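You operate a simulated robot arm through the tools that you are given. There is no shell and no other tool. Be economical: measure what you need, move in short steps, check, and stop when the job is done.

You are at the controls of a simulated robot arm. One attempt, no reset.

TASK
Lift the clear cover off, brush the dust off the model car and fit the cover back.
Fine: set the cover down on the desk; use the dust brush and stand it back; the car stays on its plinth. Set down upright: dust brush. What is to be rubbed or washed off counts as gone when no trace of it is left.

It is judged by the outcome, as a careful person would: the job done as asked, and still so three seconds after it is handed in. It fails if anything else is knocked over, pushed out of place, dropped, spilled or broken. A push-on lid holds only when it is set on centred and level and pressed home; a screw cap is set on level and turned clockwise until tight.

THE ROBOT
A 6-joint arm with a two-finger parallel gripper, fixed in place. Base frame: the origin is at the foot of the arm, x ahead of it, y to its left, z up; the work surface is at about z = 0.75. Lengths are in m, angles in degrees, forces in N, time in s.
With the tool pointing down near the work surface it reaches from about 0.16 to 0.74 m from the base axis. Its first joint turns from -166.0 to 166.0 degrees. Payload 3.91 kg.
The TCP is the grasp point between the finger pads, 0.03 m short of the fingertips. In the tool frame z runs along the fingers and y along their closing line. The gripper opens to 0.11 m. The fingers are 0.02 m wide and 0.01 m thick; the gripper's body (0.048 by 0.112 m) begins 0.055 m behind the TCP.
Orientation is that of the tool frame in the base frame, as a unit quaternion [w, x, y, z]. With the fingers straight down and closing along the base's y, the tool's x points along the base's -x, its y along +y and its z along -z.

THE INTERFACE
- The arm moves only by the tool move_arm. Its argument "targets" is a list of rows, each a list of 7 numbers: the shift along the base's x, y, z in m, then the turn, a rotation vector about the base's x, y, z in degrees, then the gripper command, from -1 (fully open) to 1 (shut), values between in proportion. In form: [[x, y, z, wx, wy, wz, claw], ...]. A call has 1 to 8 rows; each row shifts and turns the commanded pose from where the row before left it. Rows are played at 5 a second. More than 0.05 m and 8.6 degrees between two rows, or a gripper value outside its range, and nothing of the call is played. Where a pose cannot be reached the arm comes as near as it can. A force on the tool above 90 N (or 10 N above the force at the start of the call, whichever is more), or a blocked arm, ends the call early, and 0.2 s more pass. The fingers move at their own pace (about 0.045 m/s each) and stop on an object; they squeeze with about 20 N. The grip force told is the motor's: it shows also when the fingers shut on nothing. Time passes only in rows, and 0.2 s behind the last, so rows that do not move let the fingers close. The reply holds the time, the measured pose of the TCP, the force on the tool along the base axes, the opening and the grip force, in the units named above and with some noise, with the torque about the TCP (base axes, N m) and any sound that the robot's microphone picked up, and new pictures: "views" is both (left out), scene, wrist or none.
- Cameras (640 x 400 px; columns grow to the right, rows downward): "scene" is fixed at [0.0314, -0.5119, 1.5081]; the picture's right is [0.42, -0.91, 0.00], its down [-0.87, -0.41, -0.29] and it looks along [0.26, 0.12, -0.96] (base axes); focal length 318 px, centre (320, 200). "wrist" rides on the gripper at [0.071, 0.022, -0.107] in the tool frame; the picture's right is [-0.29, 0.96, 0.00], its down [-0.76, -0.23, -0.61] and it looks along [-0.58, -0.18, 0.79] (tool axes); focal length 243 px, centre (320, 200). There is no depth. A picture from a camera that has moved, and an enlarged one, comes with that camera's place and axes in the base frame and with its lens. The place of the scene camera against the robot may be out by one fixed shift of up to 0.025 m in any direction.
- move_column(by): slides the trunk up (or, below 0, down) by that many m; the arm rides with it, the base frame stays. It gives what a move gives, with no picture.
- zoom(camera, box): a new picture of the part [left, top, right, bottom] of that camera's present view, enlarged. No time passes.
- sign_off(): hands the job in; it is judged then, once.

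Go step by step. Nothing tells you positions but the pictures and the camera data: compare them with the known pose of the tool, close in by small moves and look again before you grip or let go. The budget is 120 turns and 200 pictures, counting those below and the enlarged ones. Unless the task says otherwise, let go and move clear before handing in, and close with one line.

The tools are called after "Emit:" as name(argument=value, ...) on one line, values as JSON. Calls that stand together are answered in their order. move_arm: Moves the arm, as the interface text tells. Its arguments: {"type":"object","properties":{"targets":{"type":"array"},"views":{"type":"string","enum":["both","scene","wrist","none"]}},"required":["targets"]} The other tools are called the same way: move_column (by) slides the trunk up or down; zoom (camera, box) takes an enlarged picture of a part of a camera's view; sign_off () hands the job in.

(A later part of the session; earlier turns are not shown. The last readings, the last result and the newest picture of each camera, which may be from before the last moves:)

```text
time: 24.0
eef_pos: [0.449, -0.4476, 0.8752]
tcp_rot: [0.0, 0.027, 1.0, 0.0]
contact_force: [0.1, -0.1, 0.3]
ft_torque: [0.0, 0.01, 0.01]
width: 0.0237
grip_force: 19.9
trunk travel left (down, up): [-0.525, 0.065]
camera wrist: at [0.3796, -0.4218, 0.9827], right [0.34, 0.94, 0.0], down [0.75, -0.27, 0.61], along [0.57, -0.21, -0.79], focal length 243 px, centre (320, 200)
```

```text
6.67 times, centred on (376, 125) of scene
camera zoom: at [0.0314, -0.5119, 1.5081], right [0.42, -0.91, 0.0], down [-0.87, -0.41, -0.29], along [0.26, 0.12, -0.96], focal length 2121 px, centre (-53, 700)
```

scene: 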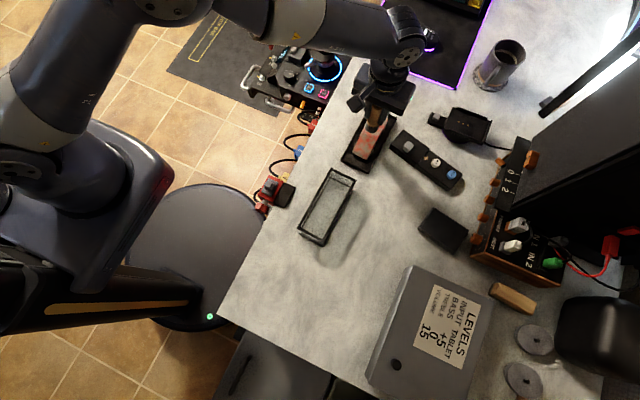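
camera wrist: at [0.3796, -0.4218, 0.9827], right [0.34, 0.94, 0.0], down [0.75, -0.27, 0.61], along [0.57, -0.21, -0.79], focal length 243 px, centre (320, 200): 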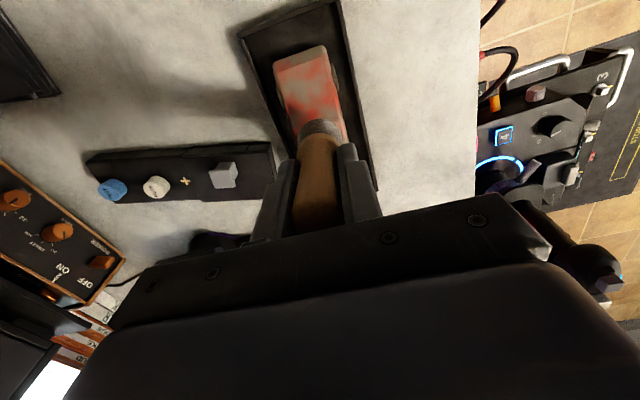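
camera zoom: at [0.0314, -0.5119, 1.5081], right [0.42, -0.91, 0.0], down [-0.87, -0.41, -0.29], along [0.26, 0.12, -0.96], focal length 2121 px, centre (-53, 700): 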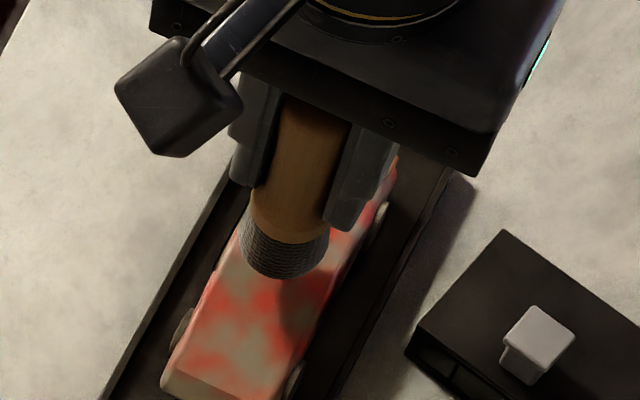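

Still no contact; continue.

Emit:
move_arm(targets=[[0, 0, -0.004, 0, 0, 0, 0.85], [0, 0, 0, 0, 0, 0, 0.85]], views="none")

Emit:
move_arm(targets=[[0, 0, -0.003, 0, 0, 0, 0.85], [0, 0, 0, 0, 0, 0, 0.85]], views="none")

Emit:
move_arm(targets=[[0, 0, -0.003, 0, 0, 0, 0.85], [0, 0, 0, 0, 0, 0, 0.85]], views="none")

Emit:
zoom(camera="scene", box=[328, 95, 424, 155])

```text
time: 24.6
eef_pos: [0.4495, -0.4476, 0.8726]
tcp_rot: [0.0, 0.026, 1.0, 0.0]
contact_force: [0.2, 0.3, -0.1]
ft_torque: [0.02, 0.0, 0.03]
width: 0.024
grip_force: 20.0
trunk travel left (down, up): [-0.525, 0.065]
```

```text
time: 25.2
eef_pos: [0.4494, -0.4463, 0.8696]
tcp_rot: [-0.001, 0.026, 1.0, 0.0]
contact_force: [1.0, -0.5, -0.7]
ft_torque: [0.06, 0.0, 0.0]
width: 0.0235
grip_force: 20.2
trunk travel left (down, up): [-0.525, 0.065]
```

```text
time: 25.8
eef_pos: [0.4481, -0.4469, 0.8657]
tcp_rot: [0.0, 0.026, 1.0, 0.0]
contact_force: [0.8, 0.0, -0.2]
ft_torque: [0.02, 0.02, 0.01]
width: 0.0236
grip_force: 20.1
trunk travel left (down, up): [-0.525, 0.065]
```

```text
6.67 times, centred on (376, 125) of scene
camera zoom: at [0.0314, -0.5119, 1.5081], right [0.42, -0.91, 0.0], down [-0.87, -0.41, -0.29], along [0.26, 0.12, -0.96], focal length 2121 px, centre (-53, 700)
```

zoom: 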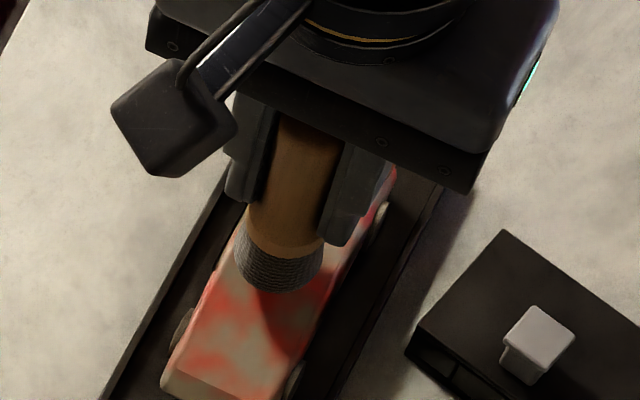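

Emit:
move_arm(targets=[[0, 0, -0.003, 0, 0, 0, 0.85], [0, 0, 0, 0, 0, 0, 0.85]], views="none")

Emit:
move_arm(targets=[[0, 0, -0.003, 0, 0, 0, 0.85], [0, 0, 0, 0, 0, 0, 0.85]], views="none")

Emit:
move_arm(targets=[[0, 0, -0.002, 0, 0, 0, 0.85], [0, 0, 0, 0, 0, 0, 0.85]], views="none")

Emit:
zoom(camera="scene", box=[328, 95, 424, 155])

```text
time: 26.4
eef_pos: [0.4482, -0.4469, 0.864]
tcp_rot: [0.0, 0.027, 1.0, 0.0]
contact_force: [0.7, 0.2, 0.2]
ft_torque: [-0.04, 0.03, 0.03]
width: 0.0238
grip_force: 19.7
trunk travel left (down, up): [-0.525, 0.065]
```

```text
time: 27.0
eef_pos: [0.4481, -0.4473, 0.8599]
tcp_rot: [-0.001, 0.026, 1.0, 0.0]
contact_force: [-0.3, 0.2, 1.0]
ft_torque: [-0.03, 0.04, -0.01]
width: 0.0239
grip_force: 19.4
trunk travel left (down, up): [-0.525, 0.065]
```

```text
time: 27.6
eef_pos: [0.4491, -0.4468, 0.8587]
tcp_rot: [0.001, 0.025, 1.0, 0.0]
contact_force: [0.4, 0.5, -0.4]
ft_torque: [0.03, 0.03, 0.07]
width: 0.0239
grip_force: 20.2
trunk travel left (down, up): [-0.525, 0.065]
```

```text
6.67 times, centred on (376, 125) of scene
camera zoom: at [0.0314, -0.5119, 1.5081], right [0.42, -0.91, 0.0], down [-0.87, -0.41, -0.29], along [0.26, 0.12, -0.96], focal length 2121 px, centre (-53, 700)
```

zoom: 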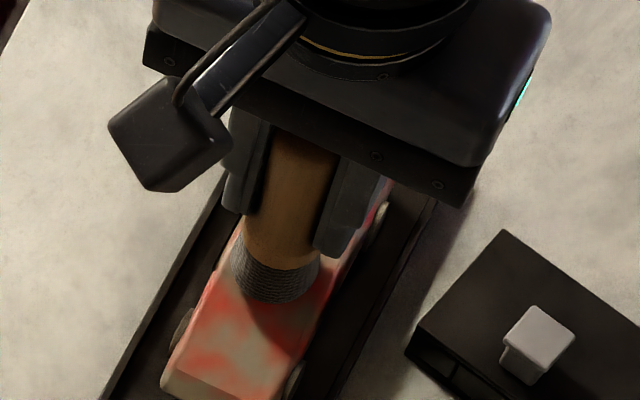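

Emit:
move_arm(targets=[[0, 0, -0.003, 0, 0, 0, 0.85], [0, 0, 0, 0, 0, 0, 0.85]], views="none")

Emit:
move_arm(targets=[[0, 0, -0.002, 0, 0, 0, 0.85], [0, 0, 0, 0, 0, 0, 0.85]], views="none")

Emit:
move_arm(targets=[[0, 0, -0.002, 0, 0, 0, 0.85], [0, 0, 0, 0, 0, 0, 0.85]], views="none")

Emit:
zoom(camera="scene", box=[328, 95, 424, 155])

```text
time: 28.2
eef_pos: [0.4481, -0.4469, 0.8561]
tcp_rot: [0.002, 0.026, 1.0, -0.001]
contact_force: [-1.7, 1.8, 10.2]
ft_torque: [0.12, 0.06, 0.02]
width: 0.0241
grip_force: 20.1
trunk travel left (down, up): [-0.525, 0.065]
```

```text
time: 28.8
eef_pos: [0.4498, -0.4468, 0.855]
tcp_rot: [0.0, 0.026, 1.0, -0.001]
contact_force: [0.5, 1.9, 16.5]
ft_torque: [0.07, -0.04, -0.02]
width: 0.0237
grip_force: 19.7
trunk travel left (down, up): [-0.525, 0.065]
```

```text
time: 29.4
eef_pos: [0.4482, -0.4463, 0.8529]
tcp_rot: [0.001, 0.027, 1.0, -0.001]
contact_force: [0.1, -0.5, 17.9]
ft_torque: [-0.04, 0.01, 0.0]
width: 0.0235
grip_force: 19.7
trunk travel left (down, up): [-0.525, 0.065]
```

```text
6.67 times, centred on (376, 125) of scene
camera zoom: at [0.0314, -0.5119, 1.5081], right [0.42, -0.91, 0.0], down [-0.87, -0.41, -0.29], along [0.26, 0.12, -0.96], focal length 2121 px, centre (-53, 700)
```

zoom: 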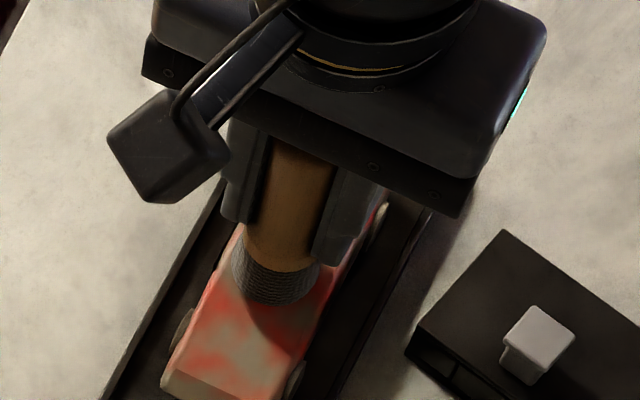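

Contact at TCP z≈0.857 (car roof ≈0.794). I ease pressure slightly and make a test stroke toward low x.

Emit:
move_arm(targets=[[0, 0, 0.001, 0, 0, 0, 0.85], [-0.008, 0, 0, 0, 0, 0, 0.85], [-0.008, 0, 0, 0, 0, 0, 0.85], [-0.008, 0, 0, 0, 0, 0, 0.85], [-0.008, 0, 0, 0, 0, 0, 0.85], [0, 0, 0, 0, 0, 0, 0.85]])

Emit:
zoom(camera="scene", box=[328, 95, 424, 155])

Emit:
zoom(camera="wrist", box=[200, 40, 440, 190])

```text
time: 30.8
eef_pos: [0.4162, -0.447, 0.852]
tcp_rot: [0.0, 0.027, 1.0, 0.0]
contact_force: [3.2, 0.5, 10.9]
ft_torque: [0.08, -0.37, 0.04]
width: 0.0237
grip_force: 20.2
trunk travel left (down, up): [-0.525, 0.065]
camera wrist: at [0.3463, -0.4219, 0.9592], right [0.34, 0.94, 0.0], down [0.75, -0.27, 0.61], along [0.57, -0.21, -0.79], focal length 243 px, centre (320, 200)
```

scene: 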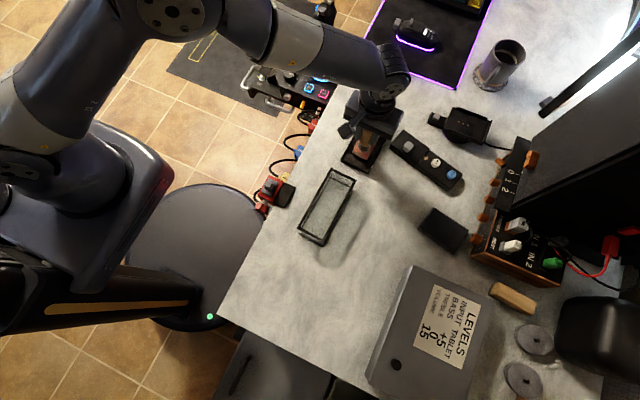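
wrist: 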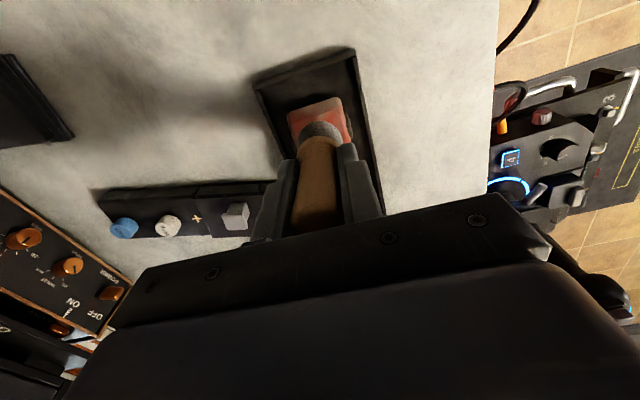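

```text
6.67 times, centred on (376, 125) of scene
camera zoom: at [0.0314, -0.5119, 1.5081], right [0.42, -0.91, 0.0], down [-0.87, -0.41, -0.29], along [0.26, 0.12, -0.96], focal length 2121 px, centre (-53, 700)
```

zoom: 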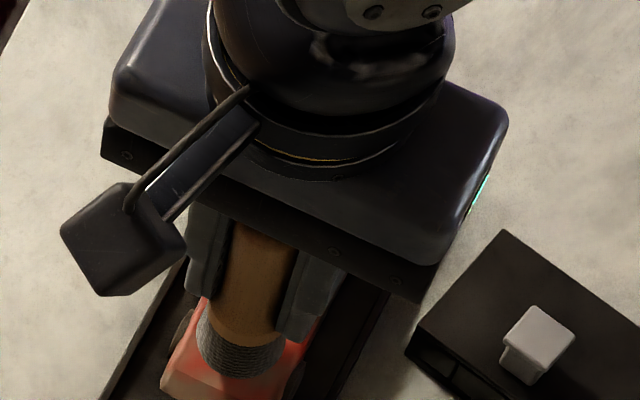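

```text
2.67 times, centred on (320, 115) of wrist
camera zoom: at [0.3463, -0.4219, 0.9592], right [0.34, 0.94, 0.0], down [0.75, -0.27, 0.61], along [0.57, -0.21, -0.79], focal length 647 px, centre (320, 427)
```

zoom: 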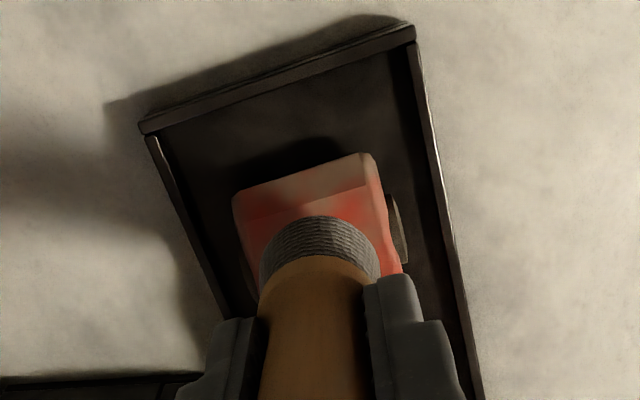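

Brushing works: the swept part looks cleaner and the car stays put. Continue lanes to the low-x end.

Emit:
move_arm(targets=[[-0.008, 0.001, 0.0005, 0, 0, 0, 0.85], [-0.006, 0.001, 0, 0, 0, 0, 0.85], [0, 0.006, 0, 0, 0, 0, 0.85], [0.01, 0, 0, 0, 0, 0, 0.85], [0.01, -0.0005, 0, 0, 0, 0, 0.85], [0.01, -0.0005, 0, 0, 0, 0, 0.85], [0.01, -0.0005, 0, 0, 0, 0, 0.85], [0.0, 0, 0, 0, 0, 0, 0.85]], views="wrist")

Emit:
zoom(camera="wrist", box=[200, 40, 440, 190])

Emit:
zoom(camera="scene", box=[328, 95, 424, 155])

```text
time: 32.6
eef_pos: [0.4426, -0.4412, 0.8533]
tcp_rot: [0.0, 0.025, 1.0, 0.0]
contact_force: [-0.8, -0.1, -0.7]
ft_torque: [0.03, -0.02, 0.01]
width: 0.0239
grip_force: 19.2
trunk travel left (down, up): [-0.525, 0.065]
camera wrist: at [0.3738, -0.4148, 0.9588], right [0.34, 0.94, 0.0], down [0.75, -0.27, 0.61], along [0.57, -0.21, -0.79], focal length 243 px, centre (320, 200)
```

wrist: 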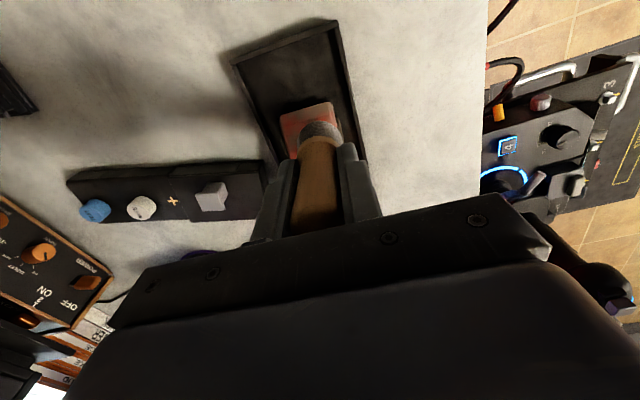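

```text
2.67 times, centred on (320, 115) of wrist
camera zoom: at [0.3738, -0.4148, 0.9588], right [0.34, 0.94, 0.0], down [0.75, -0.27, 0.61], along [0.57, -0.21, -0.79], focal length 647 px, centre (320, 427)
```

zoom: 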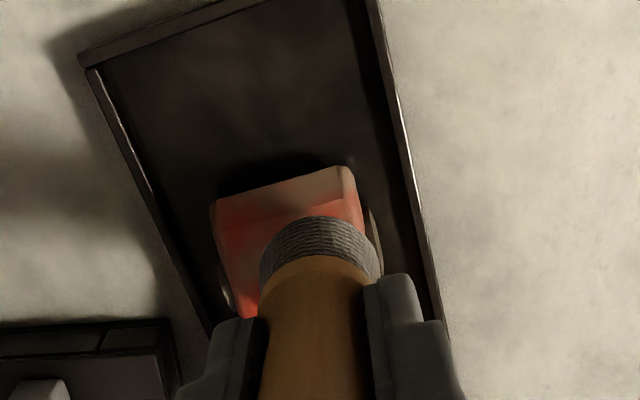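

```text
6.67 times, centred on (376, 125) of scene
camera zoom: at [0.0314, -0.5119, 1.5081], right [0.42, -0.91, 0.0], down [-0.87, -0.41, -0.29], along [0.26, 0.12, -0.96], focal length 2121 px, centre (-53, 700)
```

zoom: 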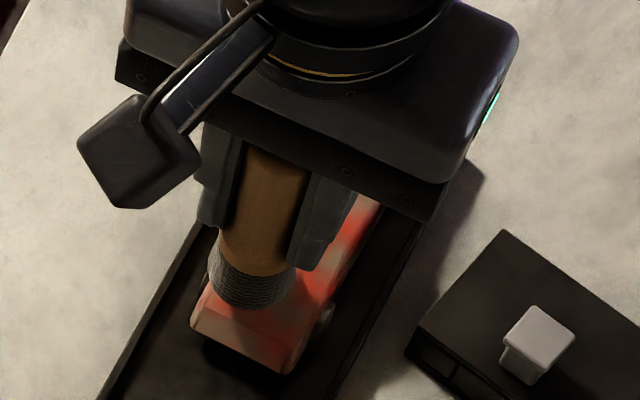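

The car slid about 2.5 cm in +x during that stroke, so I need to lift, look, and later push it back.

Emit:
move_arm(targets=[[0, 0, 0.02, 0, 0, 0, 0.85], [0, 0, 0.04, 0, 0, 0, 0.85], [-0.04, 0, 0.01, 0, 0, 0, 0.85], [-0.045, 0, 0, 0, 0, 0, 0.85], [-0.045, 0, 0, 0, 0, 0, 0.85], [-0.02, 0, 0, 0, 0, 0, 0.85], [0, 0, 0, 0, 0, 0, 0.85]])

Emit:
zoom(camera="wrist", box=[260, 80, 420, 180])

Emit:
zoom(camera="scene", box=[328, 95, 424, 155])

```text
time: 34.2
eef_pos: [0.2903, -0.4432, 0.9223]
tcp_rot: [-0.001, 0.026, 1.0, 0.0]
contact_force: [0.3, 0.1, -0.3]
ft_torque: [0.01, -0.02, -0.04]
width: 0.024
grip_force: 20.4
trunk travel left (down, up): [-0.525, 0.065]
camera wrist: at [0.2212, -0.4171, 1.0287], right [0.34, 0.94, 0.0], down [0.75, -0.27, 0.61], along [0.57, -0.21, -0.79], focal length 243 px, centre (320, 200)
```

scene: 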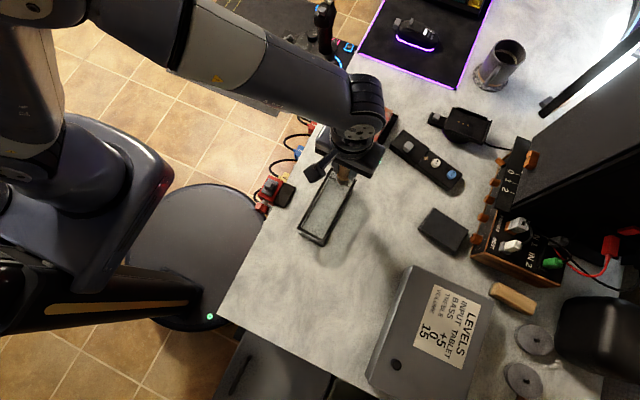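
wrist: 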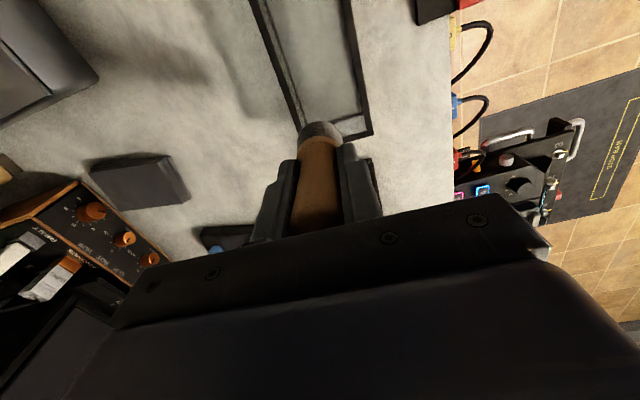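

```text
4.00 times, centred on (340, 130) of wrist
camera zoom: at [0.2212, -0.4171, 1.0287], right [0.34, 0.94, 0.0], down [0.75, -0.27, 0.61], along [0.57, -0.21, -0.79], focal length 970 px, centre (240, 480)
```

zoom: 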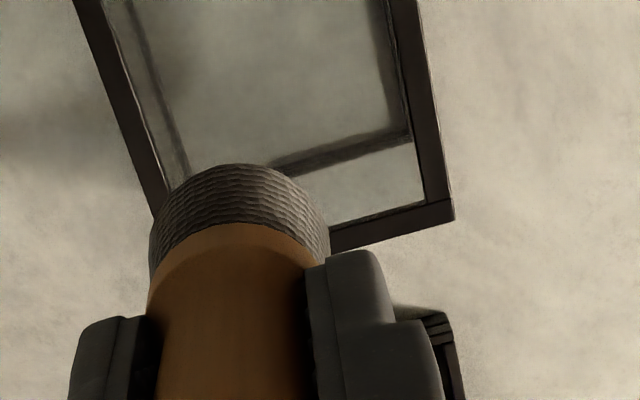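

```text
6.67 times, centred on (376, 125) of scene
camera zoom: at [0.0314, -0.5119, 1.5081], right [0.42, -0.91, 0.0], down [-0.87, -0.41, -0.29], along [0.26, 0.12, -0.96], focal length 2121 px, centre (-53, 700)
```

zoom: 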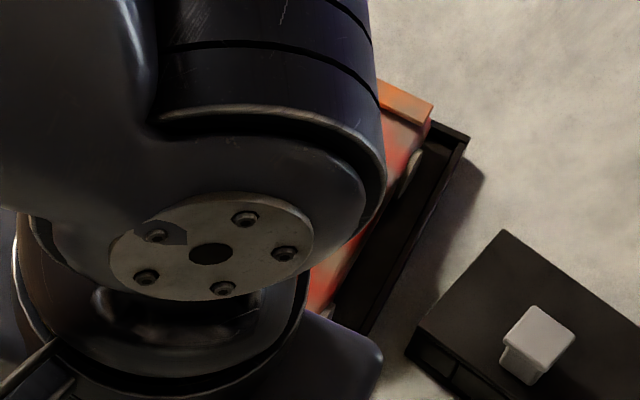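

Move aside for a clear view.

Emit:
move_arm(targets=[[-0.02, 0.04, 0.01, 0, 0, 0, 0.85], [-0.02, 0.04, 0.02, 0, 0, 0, 0.85], [-0.02, 0.03, 0.03, 0, 0, 0, 0.85], [0, 0, 0.03, 0, 0, 0, 0.85], [0, 0, 0, 0, 0, 0, 0.85]])

Emit:
zoom(camera="scene", box=[328, 95, 424, 155])

Emit:
zoom(camera="wrist", box=[180, 80, 340, 180])

```text
time: 35.4
eef_pos: [0.2317, -0.3319, 1.012]
tcp_rot: [0.0, 0.026, 1.0, -0.001]
contact_force: [-1.1, 0.0, -1.2]
ft_torque: [0.04, 0.02, 0.01]
width: 0.0236
grip_force: 20.2
trunk travel left (down, up): [-0.525, 0.065]
camera wrist: at [0.1619, -0.3057, 1.1199], right [0.34, 0.94, 0.0], down [0.75, -0.27, 0.61], along [0.57, -0.21, -0.79], focal length 243 px, centre (320, 200)
```

scene: 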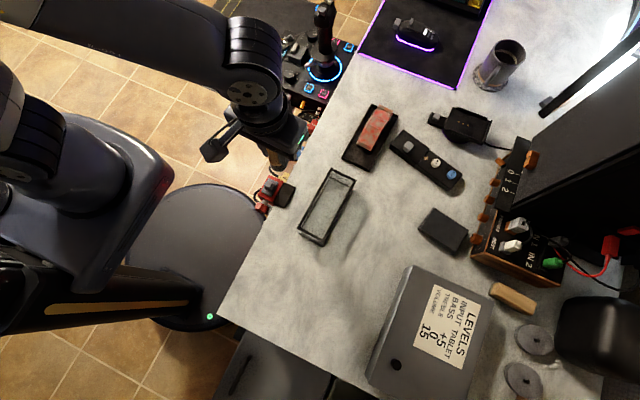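
wrist: 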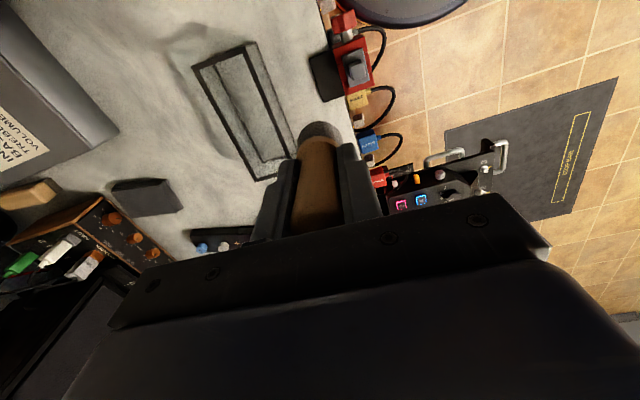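

```text
6.67 times, centred on (376, 125) of scene
camera zoom: at [0.0314, -0.5119, 1.5081], right [0.42, -0.91, 0.0], down [-0.87, -0.41, -0.29], along [0.26, 0.12, -0.96], focal length 2121 px, centre (-53, 700)
```

zoom: 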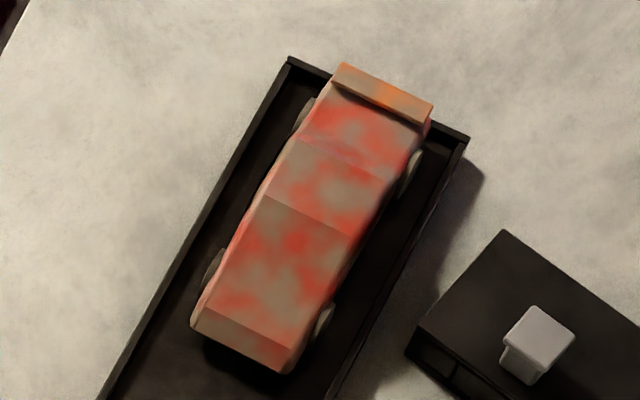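

```text
4.00 times, centred on (260, 130) of wrist
camera zoom: at [0.1619, -0.3057, 1.1199], right [0.34, 0.94, 0.0], down [0.75, -0.27, 0.61], along [0.57, -0.21, -0.79], focal length 970 px, centre (560, 480)
```

zoom: 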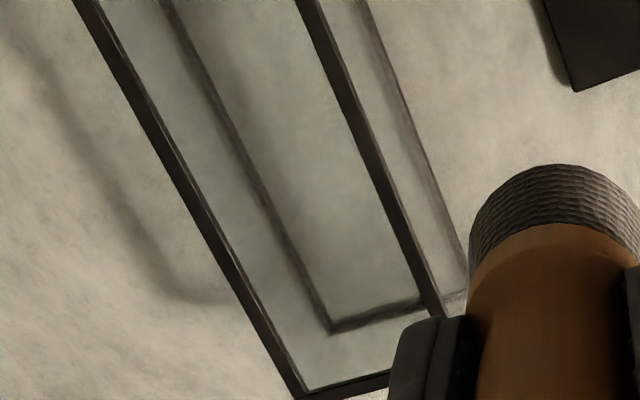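

Emit:
zoom(camera="scene", box=[352, 100, 400, 154])

```text
7.41 times, centred on (376, 127) of scene
camera zoom: at [0.0314, -0.5119, 1.5081], right [0.42, -0.91, 0.0], down [-0.87, -0.41, -0.29], along [0.26, 0.12, -0.96], focal length 2357 px, centre (-95, 741)
```

zoom: 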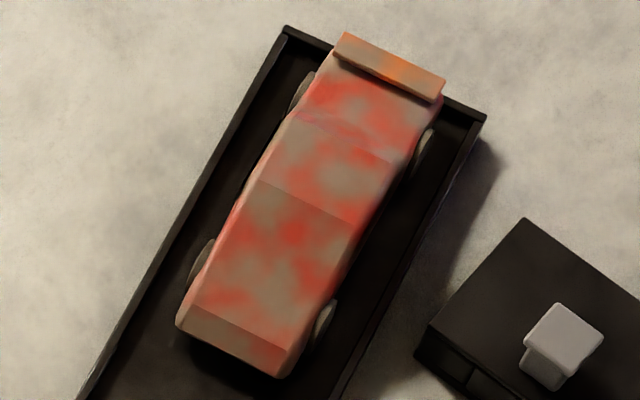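

The brush was only touching the higher cab's front edge, so it pushed the car and the hood wasn't brushed. I'll now lower onto the hood itself (x≈0.445) and feel its height.

Emit:
move_arm(targets=[[0.0355, -0.0187, -0.0187, 0, 0, 0, 0.85], [0.0355, -0.0187, -0.0187, 0, 0, 0, 0.85], [0.0355, -0.0187, -0.0187, 0, 0, 0, 0.85], [0.0355, -0.0187, -0.0187, 0, 0, 0, 0.85], [0.0355, -0.0187, -0.0187, 0, 0, 0, 0.85], [0.0355, -0.0187, -0.0187, 0, 0, 0, 0.85], [0, 0, -0.03, 0, 0, 0, 0.85], [0, 0, -0.008, 0, 0, 0, 0.85]], views="wrist")

Emit:
zoom(camera="wrist", box=[200, 40, 440, 190])

```text
time: 37.2
eef_pos: [0.4465, -0.4425, 0.8637]
tcp_rot: [0.0, 0.026, 1.0, -0.001]
contact_force: [0.4, 0.3, -0.5]
ft_torque: [-0.01, -0.03, -0.01]
width: 0.0237
grip_force: 20.1
trunk travel left (down, up): [-0.525, 0.065]
camera wrist: at [0.3766, -0.4177, 0.9706], right [0.34, 0.94, 0.0], down [0.75, -0.27, 0.61], along [0.57, -0.21, -0.79], focal length 243 px, centre (320, 200)
```

wrist: 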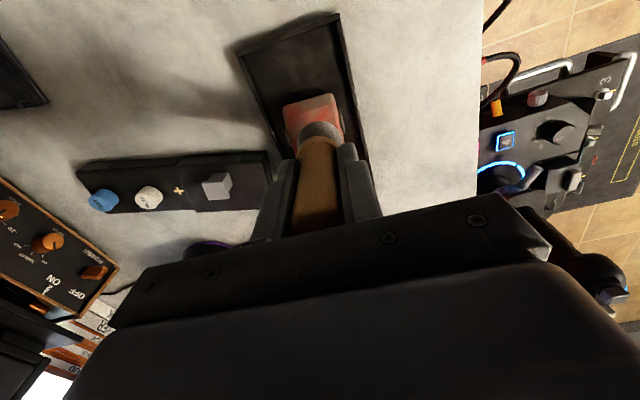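

```text
2.67 times, centred on (320, 115) of wrist
camera zoom: at [0.3766, -0.4177, 0.9706], right [0.34, 0.94, 0.0], down [0.75, -0.27, 0.61], along [0.57, -0.21, -0.79], focal length 647 px, centre (320, 427)
```

zoom: 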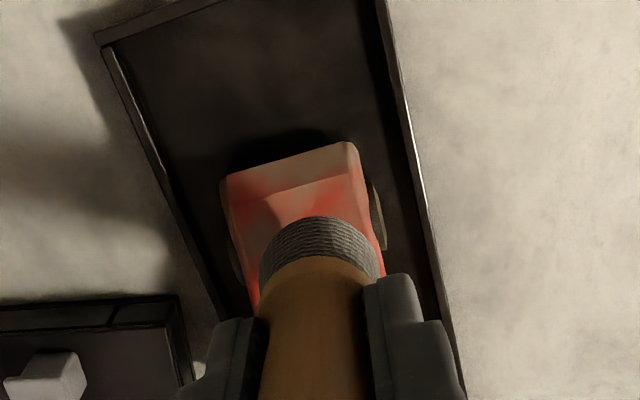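

Emit:
move_arm(targets=[[0, 0, -0.004, 0, 0, 0, 0.85], [0, 0, -0.004, 0, 0, 0, 0.85], [0, 0, 0, 0, 0, 0, 0.85]], views="none")

Emit:
move_arm(targets=[[0, 0, -0.003, 0, 0, 0, 0.85], [0, 0, 0, 0, 0, 0, 0.85]], views="none")

Emit:
move_arm(targets=[[0, 0, -0.002, 0, 0, 0, 0.85], [0, 0, 0, 0, 0, 0, 0.85]], views="none")

Emit:
move_arm(targets=[[0, 0, -0.002, 0, 0, 0, 0.85], [0, 0, 0, 0, 0, 0, 0.85]], views="none")

```text
time: 38.0
eef_pos: [0.4449, -0.4432, 0.856]
tcp_rot: [0.0, 0.026, 1.0, 0.0]
contact_force: [0.2, 0.5, -0.7]
ft_torque: [-0.01, 0.0, 0.05]
width: 0.0237
grip_force: 20.0
trunk travel left (down, up): [-0.525, 0.065]
```

```text
time: 38.6
eef_pos: [0.445, -0.4431, 0.8526]
tcp_rot: [0.001, 0.025, 1.0, -0.001]
contact_force: [0.4, 0.1, 4.7]
ft_torque: [0.02, -0.07, 0.02]
width: 0.0235
grip_force: 19.7
trunk travel left (down, up): [-0.525, 0.065]
```

```text
time: 39.2
eef_pos: [0.4453, -0.4438, 0.8521]
tcp_rot: [0.002, 0.027, 1.0, -0.002]
contact_force: [-3.5, 3.1, 20.6]
ft_torque: [0.16, -0.18, 0.1]
width: 0.0236
grip_force: 19.7
trunk travel left (down, up): [-0.525, 0.065]
```

```text
time: 39.8
eef_pos: [0.4463, -0.4429, 0.8517]
tcp_rot: [0.003, 0.027, 1.0, -0.003]
contact_force: [-2.0, 0.8, 36.5]
ft_torque: [0.0, -0.44, -0.01]
width: 0.0239
grip_force: 20.4
trunk travel left (down, up): [-0.525, 0.065]
```

Contact at ~0.853, biased to the high-x edge: hood slopes up toward the cab. Ease off, and probe nearer the low end to get its slope.

Emit:
move_arm(targets=[[0, 0, 0.004, 0, 0, 0, 0.85], [0, 0, 0.004, 0, 0, 0, 0.85], [-0.02, 0, 0, 0, 0, 0, 0.85], [0, 0, -0.004, 0, 0, 0, 0.85], [0, 0, 0, 0, 0, 0, 0.85]], views="none")

Emit:
move_arm(targets=[[0, 0, -0.002, 0, 0, 0, 0.85], [0, 0, 0, 0, 0, 0, 0.85]], views="none")

Emit:
move_arm(targets=[[0, 0, -0.002, 0, 0, 0, 0.85], [0, 0, 0, 0, 0, 0, 0.85]], views="none")

Emit:
move_arm(targets=[[0, 0, -0.002, 0, 0, 0, 0.85], [0, 0, 0, 0, 0, 0, 0.85]], views="none")

```text
time: 41.0
eef_pos: [0.4251, -0.4421, 0.8522]
tcp_rot: [0.0, 0.026, 1.0, 0.0]
contact_force: [0.5, 0.1, -1.1]
ft_torque: [0.0, 0.0, 0.0]
width: 0.0237
grip_force: 20.2
trunk travel left (down, up): [-0.525, 0.065]
```

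```text
time: 41.6
eef_pos: [0.4243, -0.4436, 0.8496]
tcp_rot: [0.0, 0.027, 1.0, -0.001]
contact_force: [-0.6, -0.8, -1.3]
ft_torque: [-0.01, 0.01, -0.03]
width: 0.0239
grip_force: 20.1
trunk travel left (down, up): [-0.525, 0.065]
```

```text
time: 42.2
eef_pos: [0.4248, -0.4437, 0.8469]
tcp_rot: [0.0, 0.026, 1.0, 0.0]
contact_force: [0.4, 0.2, 0.4]
ft_torque: [0.0, 0.01, 0.01]
width: 0.0236
grip_force: 19.7
trunk travel left (down, up): [-0.525, 0.065]
```

```text
time: 42.8
eef_pos: [0.4255, -0.4422, 0.8455]
tcp_rot: [0.0, 0.026, 1.0, 0.0]
contact_force: [0.2, -0.3, -0.9]
ft_torque: [-0.04, 0.02, -0.01]
width: 0.0237
grip_force: 19.8
trunk travel left (down, up): [-0.525, 0.065]
```

Emit:
move_arm(targets=[[0, 0, -0.002, 0, 0, 0, 0.85], [0, 0, 0, 0, 0, 0, 0.85]], views="none")

Emit:
move_arm(targets=[[0, 0, -0.002, 0, 0, 0, 0.85], [0, 0, 0, 0, 0, 0, 0.85]], views="none")

Emit:
move_arm(targets=[[0, 0, -0.002, 0, 0, 0, 0.85], [0, 0, 0, 0, 0, 0, 0.85]], views="both")

Emit:
zoom(camera="wrist", box=[240, 60, 400, 160])

Emit:
zoom(camera="scene", box=[328, 95, 424, 155])

```text
time: 43.4
eef_pos: [0.4244, -0.4432, 0.8431]
tcp_rot: [0.0, 0.026, 1.0, 0.001]
contact_force: [1.2, 0.1, 0.0]
ft_torque: [0.01, -0.02, 0.03]
width: 0.0237
grip_force: 19.8
trunk travel left (down, up): [-0.525, 0.065]
```

```text
time: 44.0
eef_pos: [0.4254, -0.4434, 0.8414]
tcp_rot: [0.0, 0.026, 1.0, 0.0]
contact_force: [-0.5, -0.2, -0.8]
ft_torque: [0.03, 0.0, 0.0]
width: 0.0237
grip_force: 20.5
trunk travel left (down, up): [-0.525, 0.065]
```

```text
time: 44.6
eef_pos: [0.4251, -0.442, 0.8394]
tcp_rot: [0.001, 0.026, 1.0, 0.0]
contact_force: [-0.7, 0.2, 5.1]
ft_torque: [0.01, -0.03, 0.0]
width: 0.0237
grip_force: 21.0
trunk travel left (down, up): [-0.525, 0.065]
camera wrist: at [0.3557, -0.4174, 0.9463], right [0.34, 0.94, 0.0], down [0.75, -0.27, 0.61], along [0.57, -0.21, -0.79], focal length 243 px, centre (320, 200)
```

scene: 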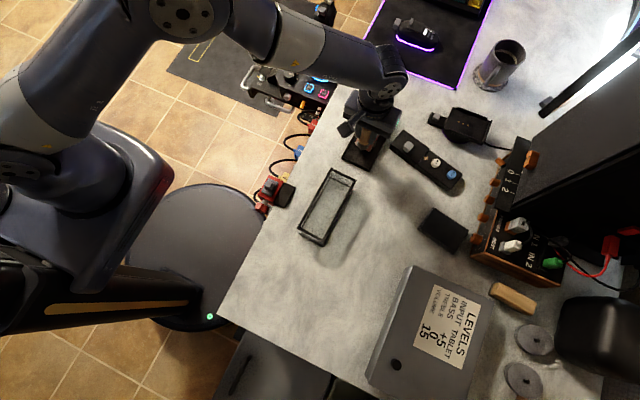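
wrist: 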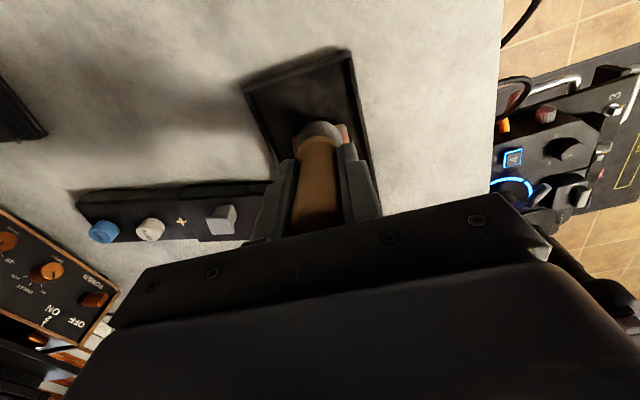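

```text
4.00 times, centred on (320, 110) of wrist
camera zoom: at [0.3557, -0.4174, 0.9463], right [0.34, 0.94, 0.0], down [0.75, -0.27, 0.61], along [0.57, -0.21, -0.79], focal length 970 px, centre (320, 560)
```

zoom: 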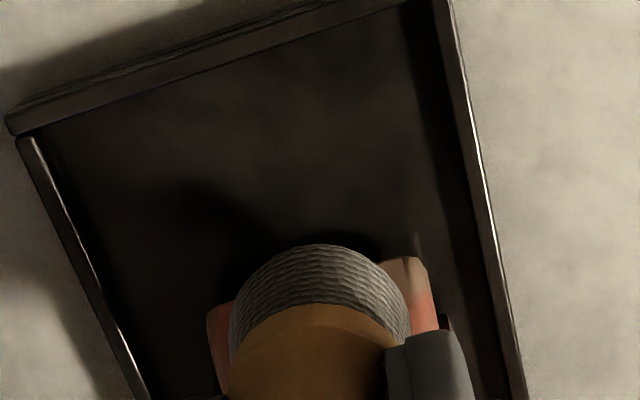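

```text
6.67 times, centred on (376, 125) of scene
camera zoom: at [0.0314, -0.5119, 1.5081], right [0.42, -0.91, 0.0], down [-0.87, -0.41, -0.29], along [0.26, 0.12, -0.96], focal length 2121 px, centre (-53, 700)
```

zoom: 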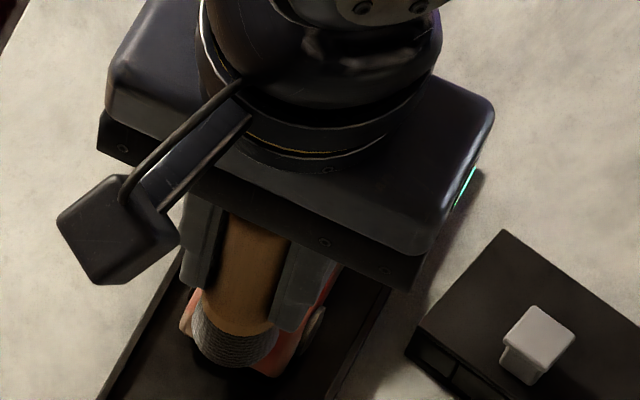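

The nose is a ~32° wedge rising to a flat roof (z≈0.793). I'll tilt the brush about -32° around y so its face lies flush on the wedge, and stroke only downhill so the car isn't pushed.

Emit:
move_arm(targets=[[0, 0, 0.03, 0, 0, 0, 0.85], [-0.005, 0, 0, 0, -8, 0, 0.85], [-0.005, 0, 0, 0, -8, 0, 0.85], [-0.005, 0, 0, 0, -8, 0, 0.85], [-0.005, 0, 0, 0, -8, 0, 0.85], [0, 0, -0.015, 0, 0, 0, 0.85], [0, 0, 0, 0, 0, 0, 0.85]])

Emit:
zoom(camera="scene", box=[328, 95, 424, 155])

Emit:
zoom(camera="wrist", box=[240, 60, 400, 160])

```text
time: 46.2
eef_pos: [0.4058, -0.4435, 0.8547]
tcp_rot: [0.276, 0.026, 0.961, 0.007]
contact_force: [0.5, -1.0, -0.7]
ft_torque: [0.02, 0.01, 0.0]
width: 0.0236
grip_force: 20.4
trunk travel left (down, up): [-0.525, 0.065]
camera wrist: at [0.2895, -0.4177, 0.9075], right [0.29, 0.94, 0.18], down [0.31, -0.27, 0.91], along [0.91, -0.21, -0.37], focal length 243 px, centre (320, 200)
```

scene: 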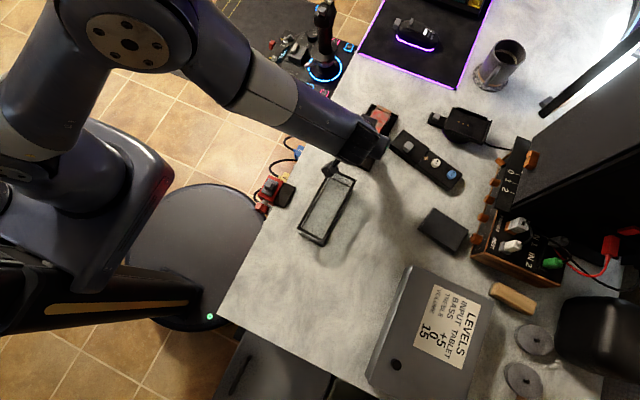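
wrist: 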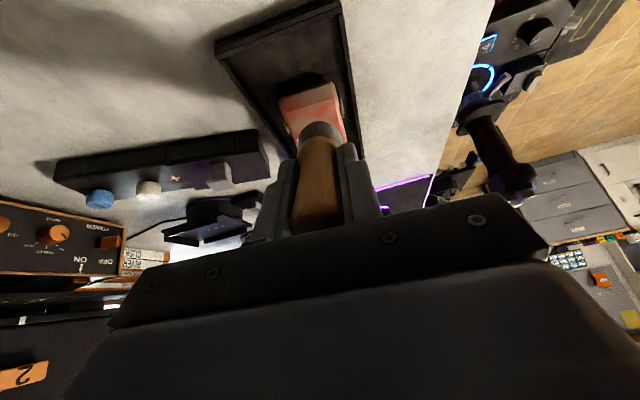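

```text
6.67 times, centred on (376, 125) of scene
camera zoom: at [0.0314, -0.5119, 1.5081], right [0.42, -0.91, 0.0], down [-0.87, -0.41, -0.29], along [0.26, 0.12, -0.96], focal length 2121 px, centre (-53, 700)
```

zoom: 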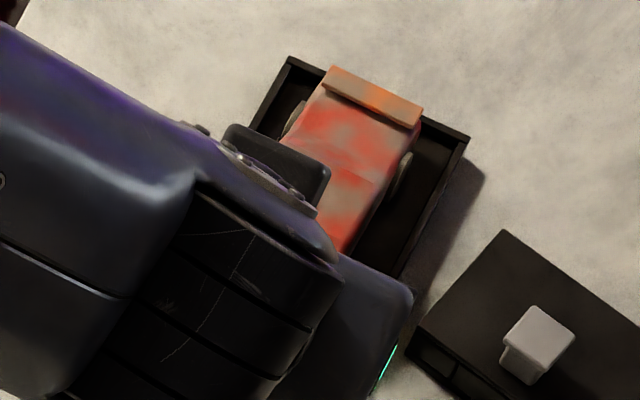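

```text
4.00 times, centred on (320, 110) of wrist
camera zoom: at [0.2895, -0.4177, 0.9075], right [0.29, 0.94, 0.18], down [0.31, -0.27, 0.91], along [0.91, -0.21, -0.37], focal length 970 px, centre (320, 560)
```

zoom: 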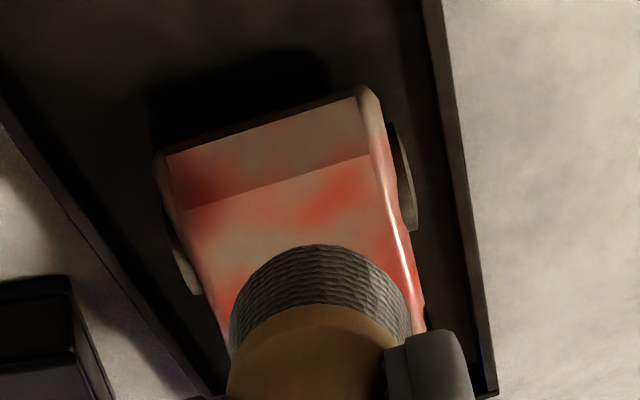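

Tilted view shows the wedge clearly. Approach along the slope normal near its upper part.

Emit:
move_arm(targets=[[0.014, 0, 0.009, 0, 0, 0, 0.85], [0.008, 0, -0.0127, 0, 0, 0, 0.85], [0, 0, 0, 0, 0, 0, 0.85]], views="none")

Emit:
move_arm(targets=[[0.0016, 0, -0.0025, 0, 0, 0, 0.85], [0, 0, 0, 0, 0, 0, 0.85]], views="none")

Emit:
move_arm(targets=[[0.0011, 0, -0.0017, 0, 0, 0, 0.85], [0, 0, 0, 0, 0, 0, 0.85]], views="none")

Emit:
move_arm(targets=[[0.0011, 0, -0.0017, 0, 0, 0, 0.85], [0, 0, 0, 0, 0, 0, 0.85]], views="wrist")

Emit:
zoom(camera="wrist", box=[240, 60, 400, 160])

```text
time: 47.0
eef_pos: [0.4284, -0.4435, 0.851]
tcp_rot: [0.276, 0.026, 0.961, 0.007]
contact_force: [-0.2, 0.0, -0.6]
ft_torque: [0.0, 0.01, 0.01]
width: 0.0239
grip_force: 20.8
trunk travel left (down, up): [-0.525, 0.065]
```

```text
time: 47.6
eef_pos: [0.4294, -0.4426, 0.848]
tcp_rot: [0.276, 0.025, 0.961, 0.007]
contact_force: [0.9, 0.1, -0.7]
ft_torque: [-0.03, 0.02, 0.01]
width: 0.0238
grip_force: 20.2
trunk travel left (down, up): [-0.525, 0.065]
```

```text
time: 48.2
eef_pos: [0.4298, -0.4442, 0.8468]
tcp_rot: [0.276, 0.027, 0.961, 0.006]
contact_force: [-2.7, -0.6, 7.8]
ft_torque: [-0.09, 0.0, -0.06]
width: 0.0235
grip_force: 20.0
trunk travel left (down, up): [-0.525, 0.065]
```

```text
time: 48.8
eef_pos: [0.4308, -0.4438, 0.8476]
tcp_rot: [0.277, 0.025, 0.961, 0.006]
contact_force: [-6.8, 0.0, 19.5]
ft_torque: [-0.28, -0.1, -0.07]
width: 0.0236
grip_force: 20.2
trunk travel left (down, up): [-0.525, 0.065]
camera wrist: at [0.3142, -0.4177, 0.9002], right [0.29, 0.94, 0.18], down [0.31, -0.27, 0.91], along [0.91, -0.21, -0.37], focal length 243 px, centre (320, 200)
```

wrist: 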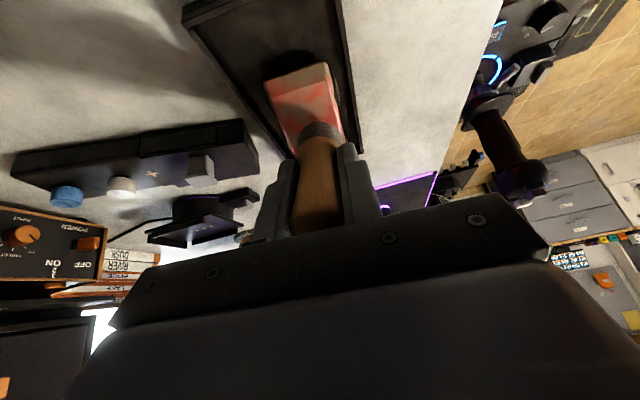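

```text
4.00 times, centred on (320, 110) of wrist
camera zoom: at [0.3142, -0.4177, 0.9002], right [0.29, 0.94, 0.18], down [0.31, -0.27, 0.91], along [0.91, -0.21, -0.37], focal length 970 px, centre (320, 560)
```

zoom: 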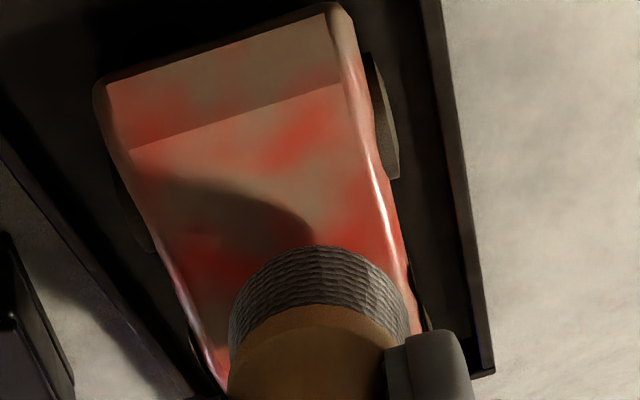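

Good contact. Ease slightly and stroke downhill.

Emit:
move_arm(targets=[[0, 0, 0.001, 0, 0, 0, 0.85], [-0.007, 0, -0.0035, 0, 0, 0, 0.85], [-0.007, 0, -0.0035, 0, 0, 0, 0.85], [-0.007, 0, -0.0035, 0, 0, 0, 0.85], [0, 0, 0, 0, 0, 0, 0.85]], views="none")

Emit:
move_arm(targets=[[-0.007, 0, -0.0035, 0, 0, 0, 0.85], [-0.006, 0, -0.003, 0, 0, 0, 0.85], [0, 0, 0, 0, 0, 0, 0.85]], views="none")

Emit:
move_arm(targets=[[-0.01, 0, 0.017, 0, 0, 0, 0.85], [-0.01, 0, 0.017, 0, 0, 0, 0.85], [0, 0, 0, 0, 0, 0, 0.85]], views="wrist")

Emit:
zoom(camera="wrist", box=[240, 60, 400, 160])

```text
time: 50.0
eef_pos: [0.4102, -0.4413, 0.8378]
tcp_rot: [0.276, 0.025, 0.961, 0.007]
contact_force: [3.7, 1.8, 23.3]
ft_torque: [0.04, -0.71, 0.01]
width: 0.0238
grip_force: 20.4
trunk travel left (down, up): [-0.525, 0.065]
```

```text
time: 50.8
eef_pos: [0.3953, -0.4442, 0.8303]
tcp_rot: [0.275, 0.025, 0.961, 0.007]
contact_force: [-3.4, 1.9, 18.6]
ft_torque: [0.06, -0.48, 0.05]
width: 0.0238
grip_force: 20.2
trunk travel left (down, up): [-0.525, 0.065]
```

```text
time: 51.6
eef_pos: [0.3772, -0.4421, 0.8619]
tcp_rot: [0.275, 0.025, 0.961, 0.008]
contact_force: [-1.1, 0.4, -0.3]
ft_torque: [0.02, 0.03, 0.01]
width: 0.0238
grip_force: 20.3
trunk travel left (down, up): [-0.525, 0.065]
camera wrist: at [0.2623, -0.4171, 0.9155], right [0.29, 0.94, 0.18], down [0.31, -0.27, 0.91], along [0.91, -0.21, -0.37], focal length 243 px, centre (320, 200)
```

wrist: 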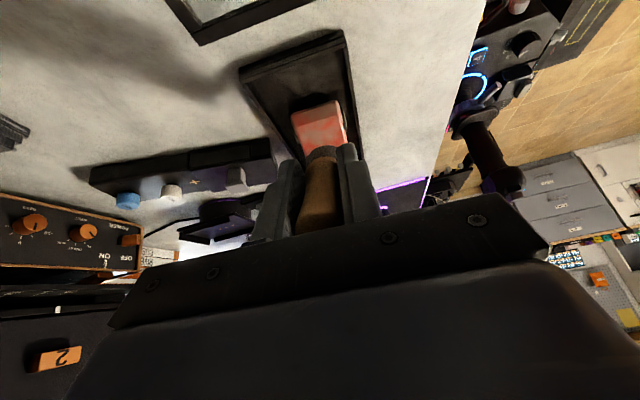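

```text
4.00 times, centred on (320, 110) of wrist
camera zoom: at [0.2623, -0.4171, 0.9155], right [0.29, 0.94, 0.18], down [0.31, -0.27, 0.91], along [0.91, -0.21, -0.37], focal length 970 px, centre (320, 560)
```

zoom: 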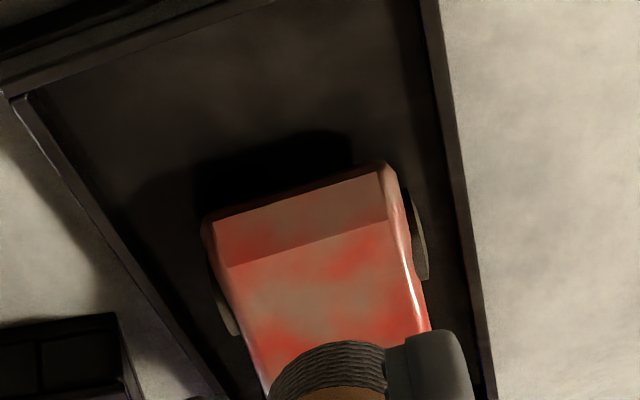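

I need an unobstructed comparison; retreat to the side to view the car and the brush.

Emit:
move_arm(targets=[[-0.03, 0.02, 0.03, 0, 8, 0, 0.85], [-0.03, 0.02, 0.03, 0, 8, 0, 0.85], [-0.03, 0.03, 0.02, 0, 8, 0, 0.85], [-0.03, 0.03, 0.02, 0, 8, 0, 0.85], [-0.01, 0.02, 0.02, 0, 0, 0, 0.85], [0, 0, 0, 0, 0, 0, 0.85]])

Emit:
zoom(camera="scene", box=[352, 100, 400, 154])

Emit:
zoom(camera="wrist", box=[240, 100, 400, 200])

```text
time: 53.0
eef_pos: [0.2482, -0.3246, 0.9805]
tcp_rot: [0.0, 0.027, 1.0, 0.0]
contact_force: [0.3, 0.5, -0.8]
ft_torque: [-0.01, -0.01, 0.03]
width: 0.0235
grip_force: 20.2
trunk travel left (down, up): [-0.525, 0.065]
camera wrist: at [0.1789, -0.2987, 1.0871], right [0.34, 0.94, 0.0], down [0.75, -0.27, 0.61], along [0.57, -0.21, -0.79], focal length 243 px, centre (320, 200)
```

scene: 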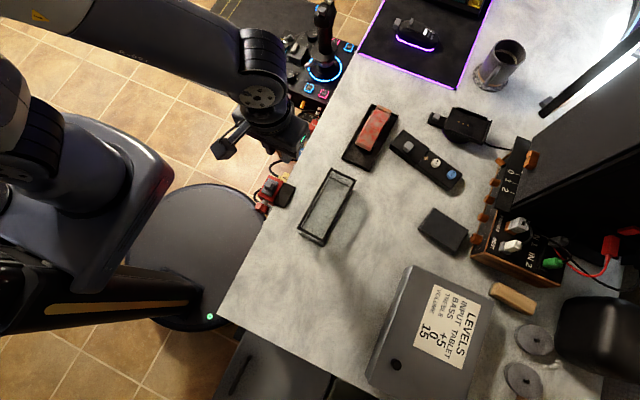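
wrist: 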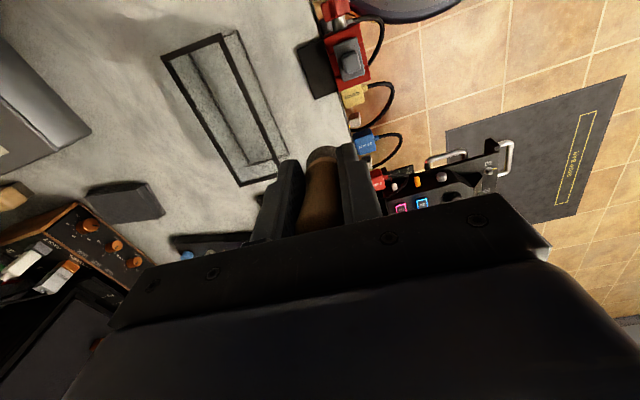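

```text
7.41 times, centred on (376, 127) of scene
camera zoom: at [0.0314, -0.5119, 1.5081], right [0.42, -0.91, 0.0], down [-0.87, -0.41, -0.29], along [0.26, 0.12, -0.96], focal length 2357 px, centre (-95, 741)
```

zoom: 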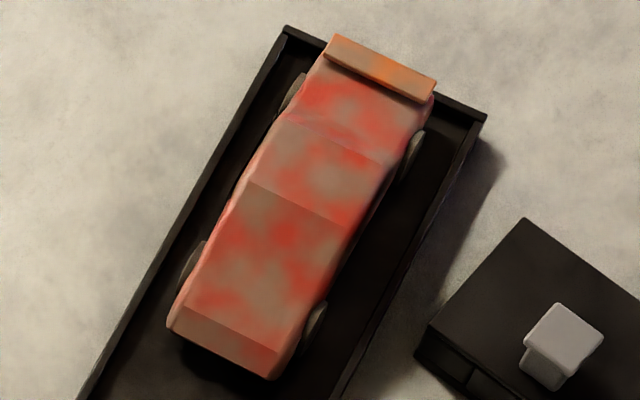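

```text
4.00 times, centred on (320, 150) of wrist
camera zoom: at [0.1789, -0.2987, 1.0871], right [0.34, 0.94, 0.0], down [0.75, -0.27, 0.61], along [0.57, -0.21, -0.79], focal length 970 px, centre (320, 400)
```

zoom: 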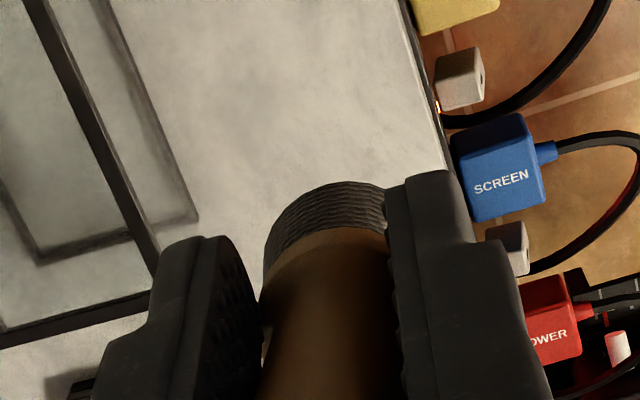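

The dust has faded overall (the car is redder), so rubbing counts. But the brush seems to have slipped in the grip; check it.

Emit:
zoom(camera="scene", box=[220, 80, 316, 180])

Emit:
zoom(camera="wrist", box=[270, 120, 380, 240])

```text
4.00 times, centred on (268, 130) of scene
camera zoom: at [0.0314, -0.5119, 1.5081], right [0.42, -0.91, 0.0], down [-0.87, -0.41, -0.29], along [0.26, 0.12, -0.96], focal length 1273 px, centre (528, 480)
```

zoom: 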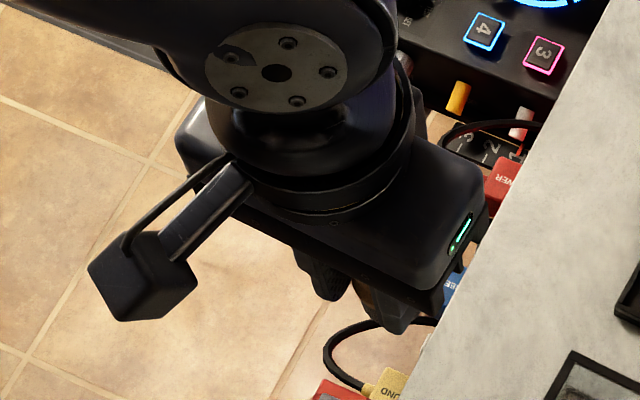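

```text
3.33 times, centred on (325, 180) of wrist
camera zoom: at [0.1789, -0.2987, 1.0871], right [0.34, 0.94, 0.0], down [0.75, -0.27, 0.61], along [0.57, -0.21, -0.79], focal length 809 px, centre (303, 267)
```

zoom: 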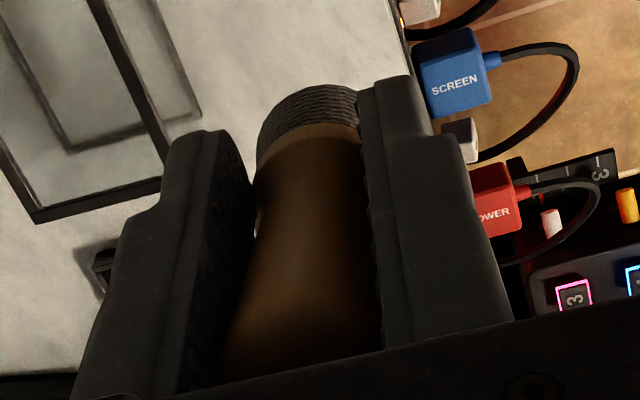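

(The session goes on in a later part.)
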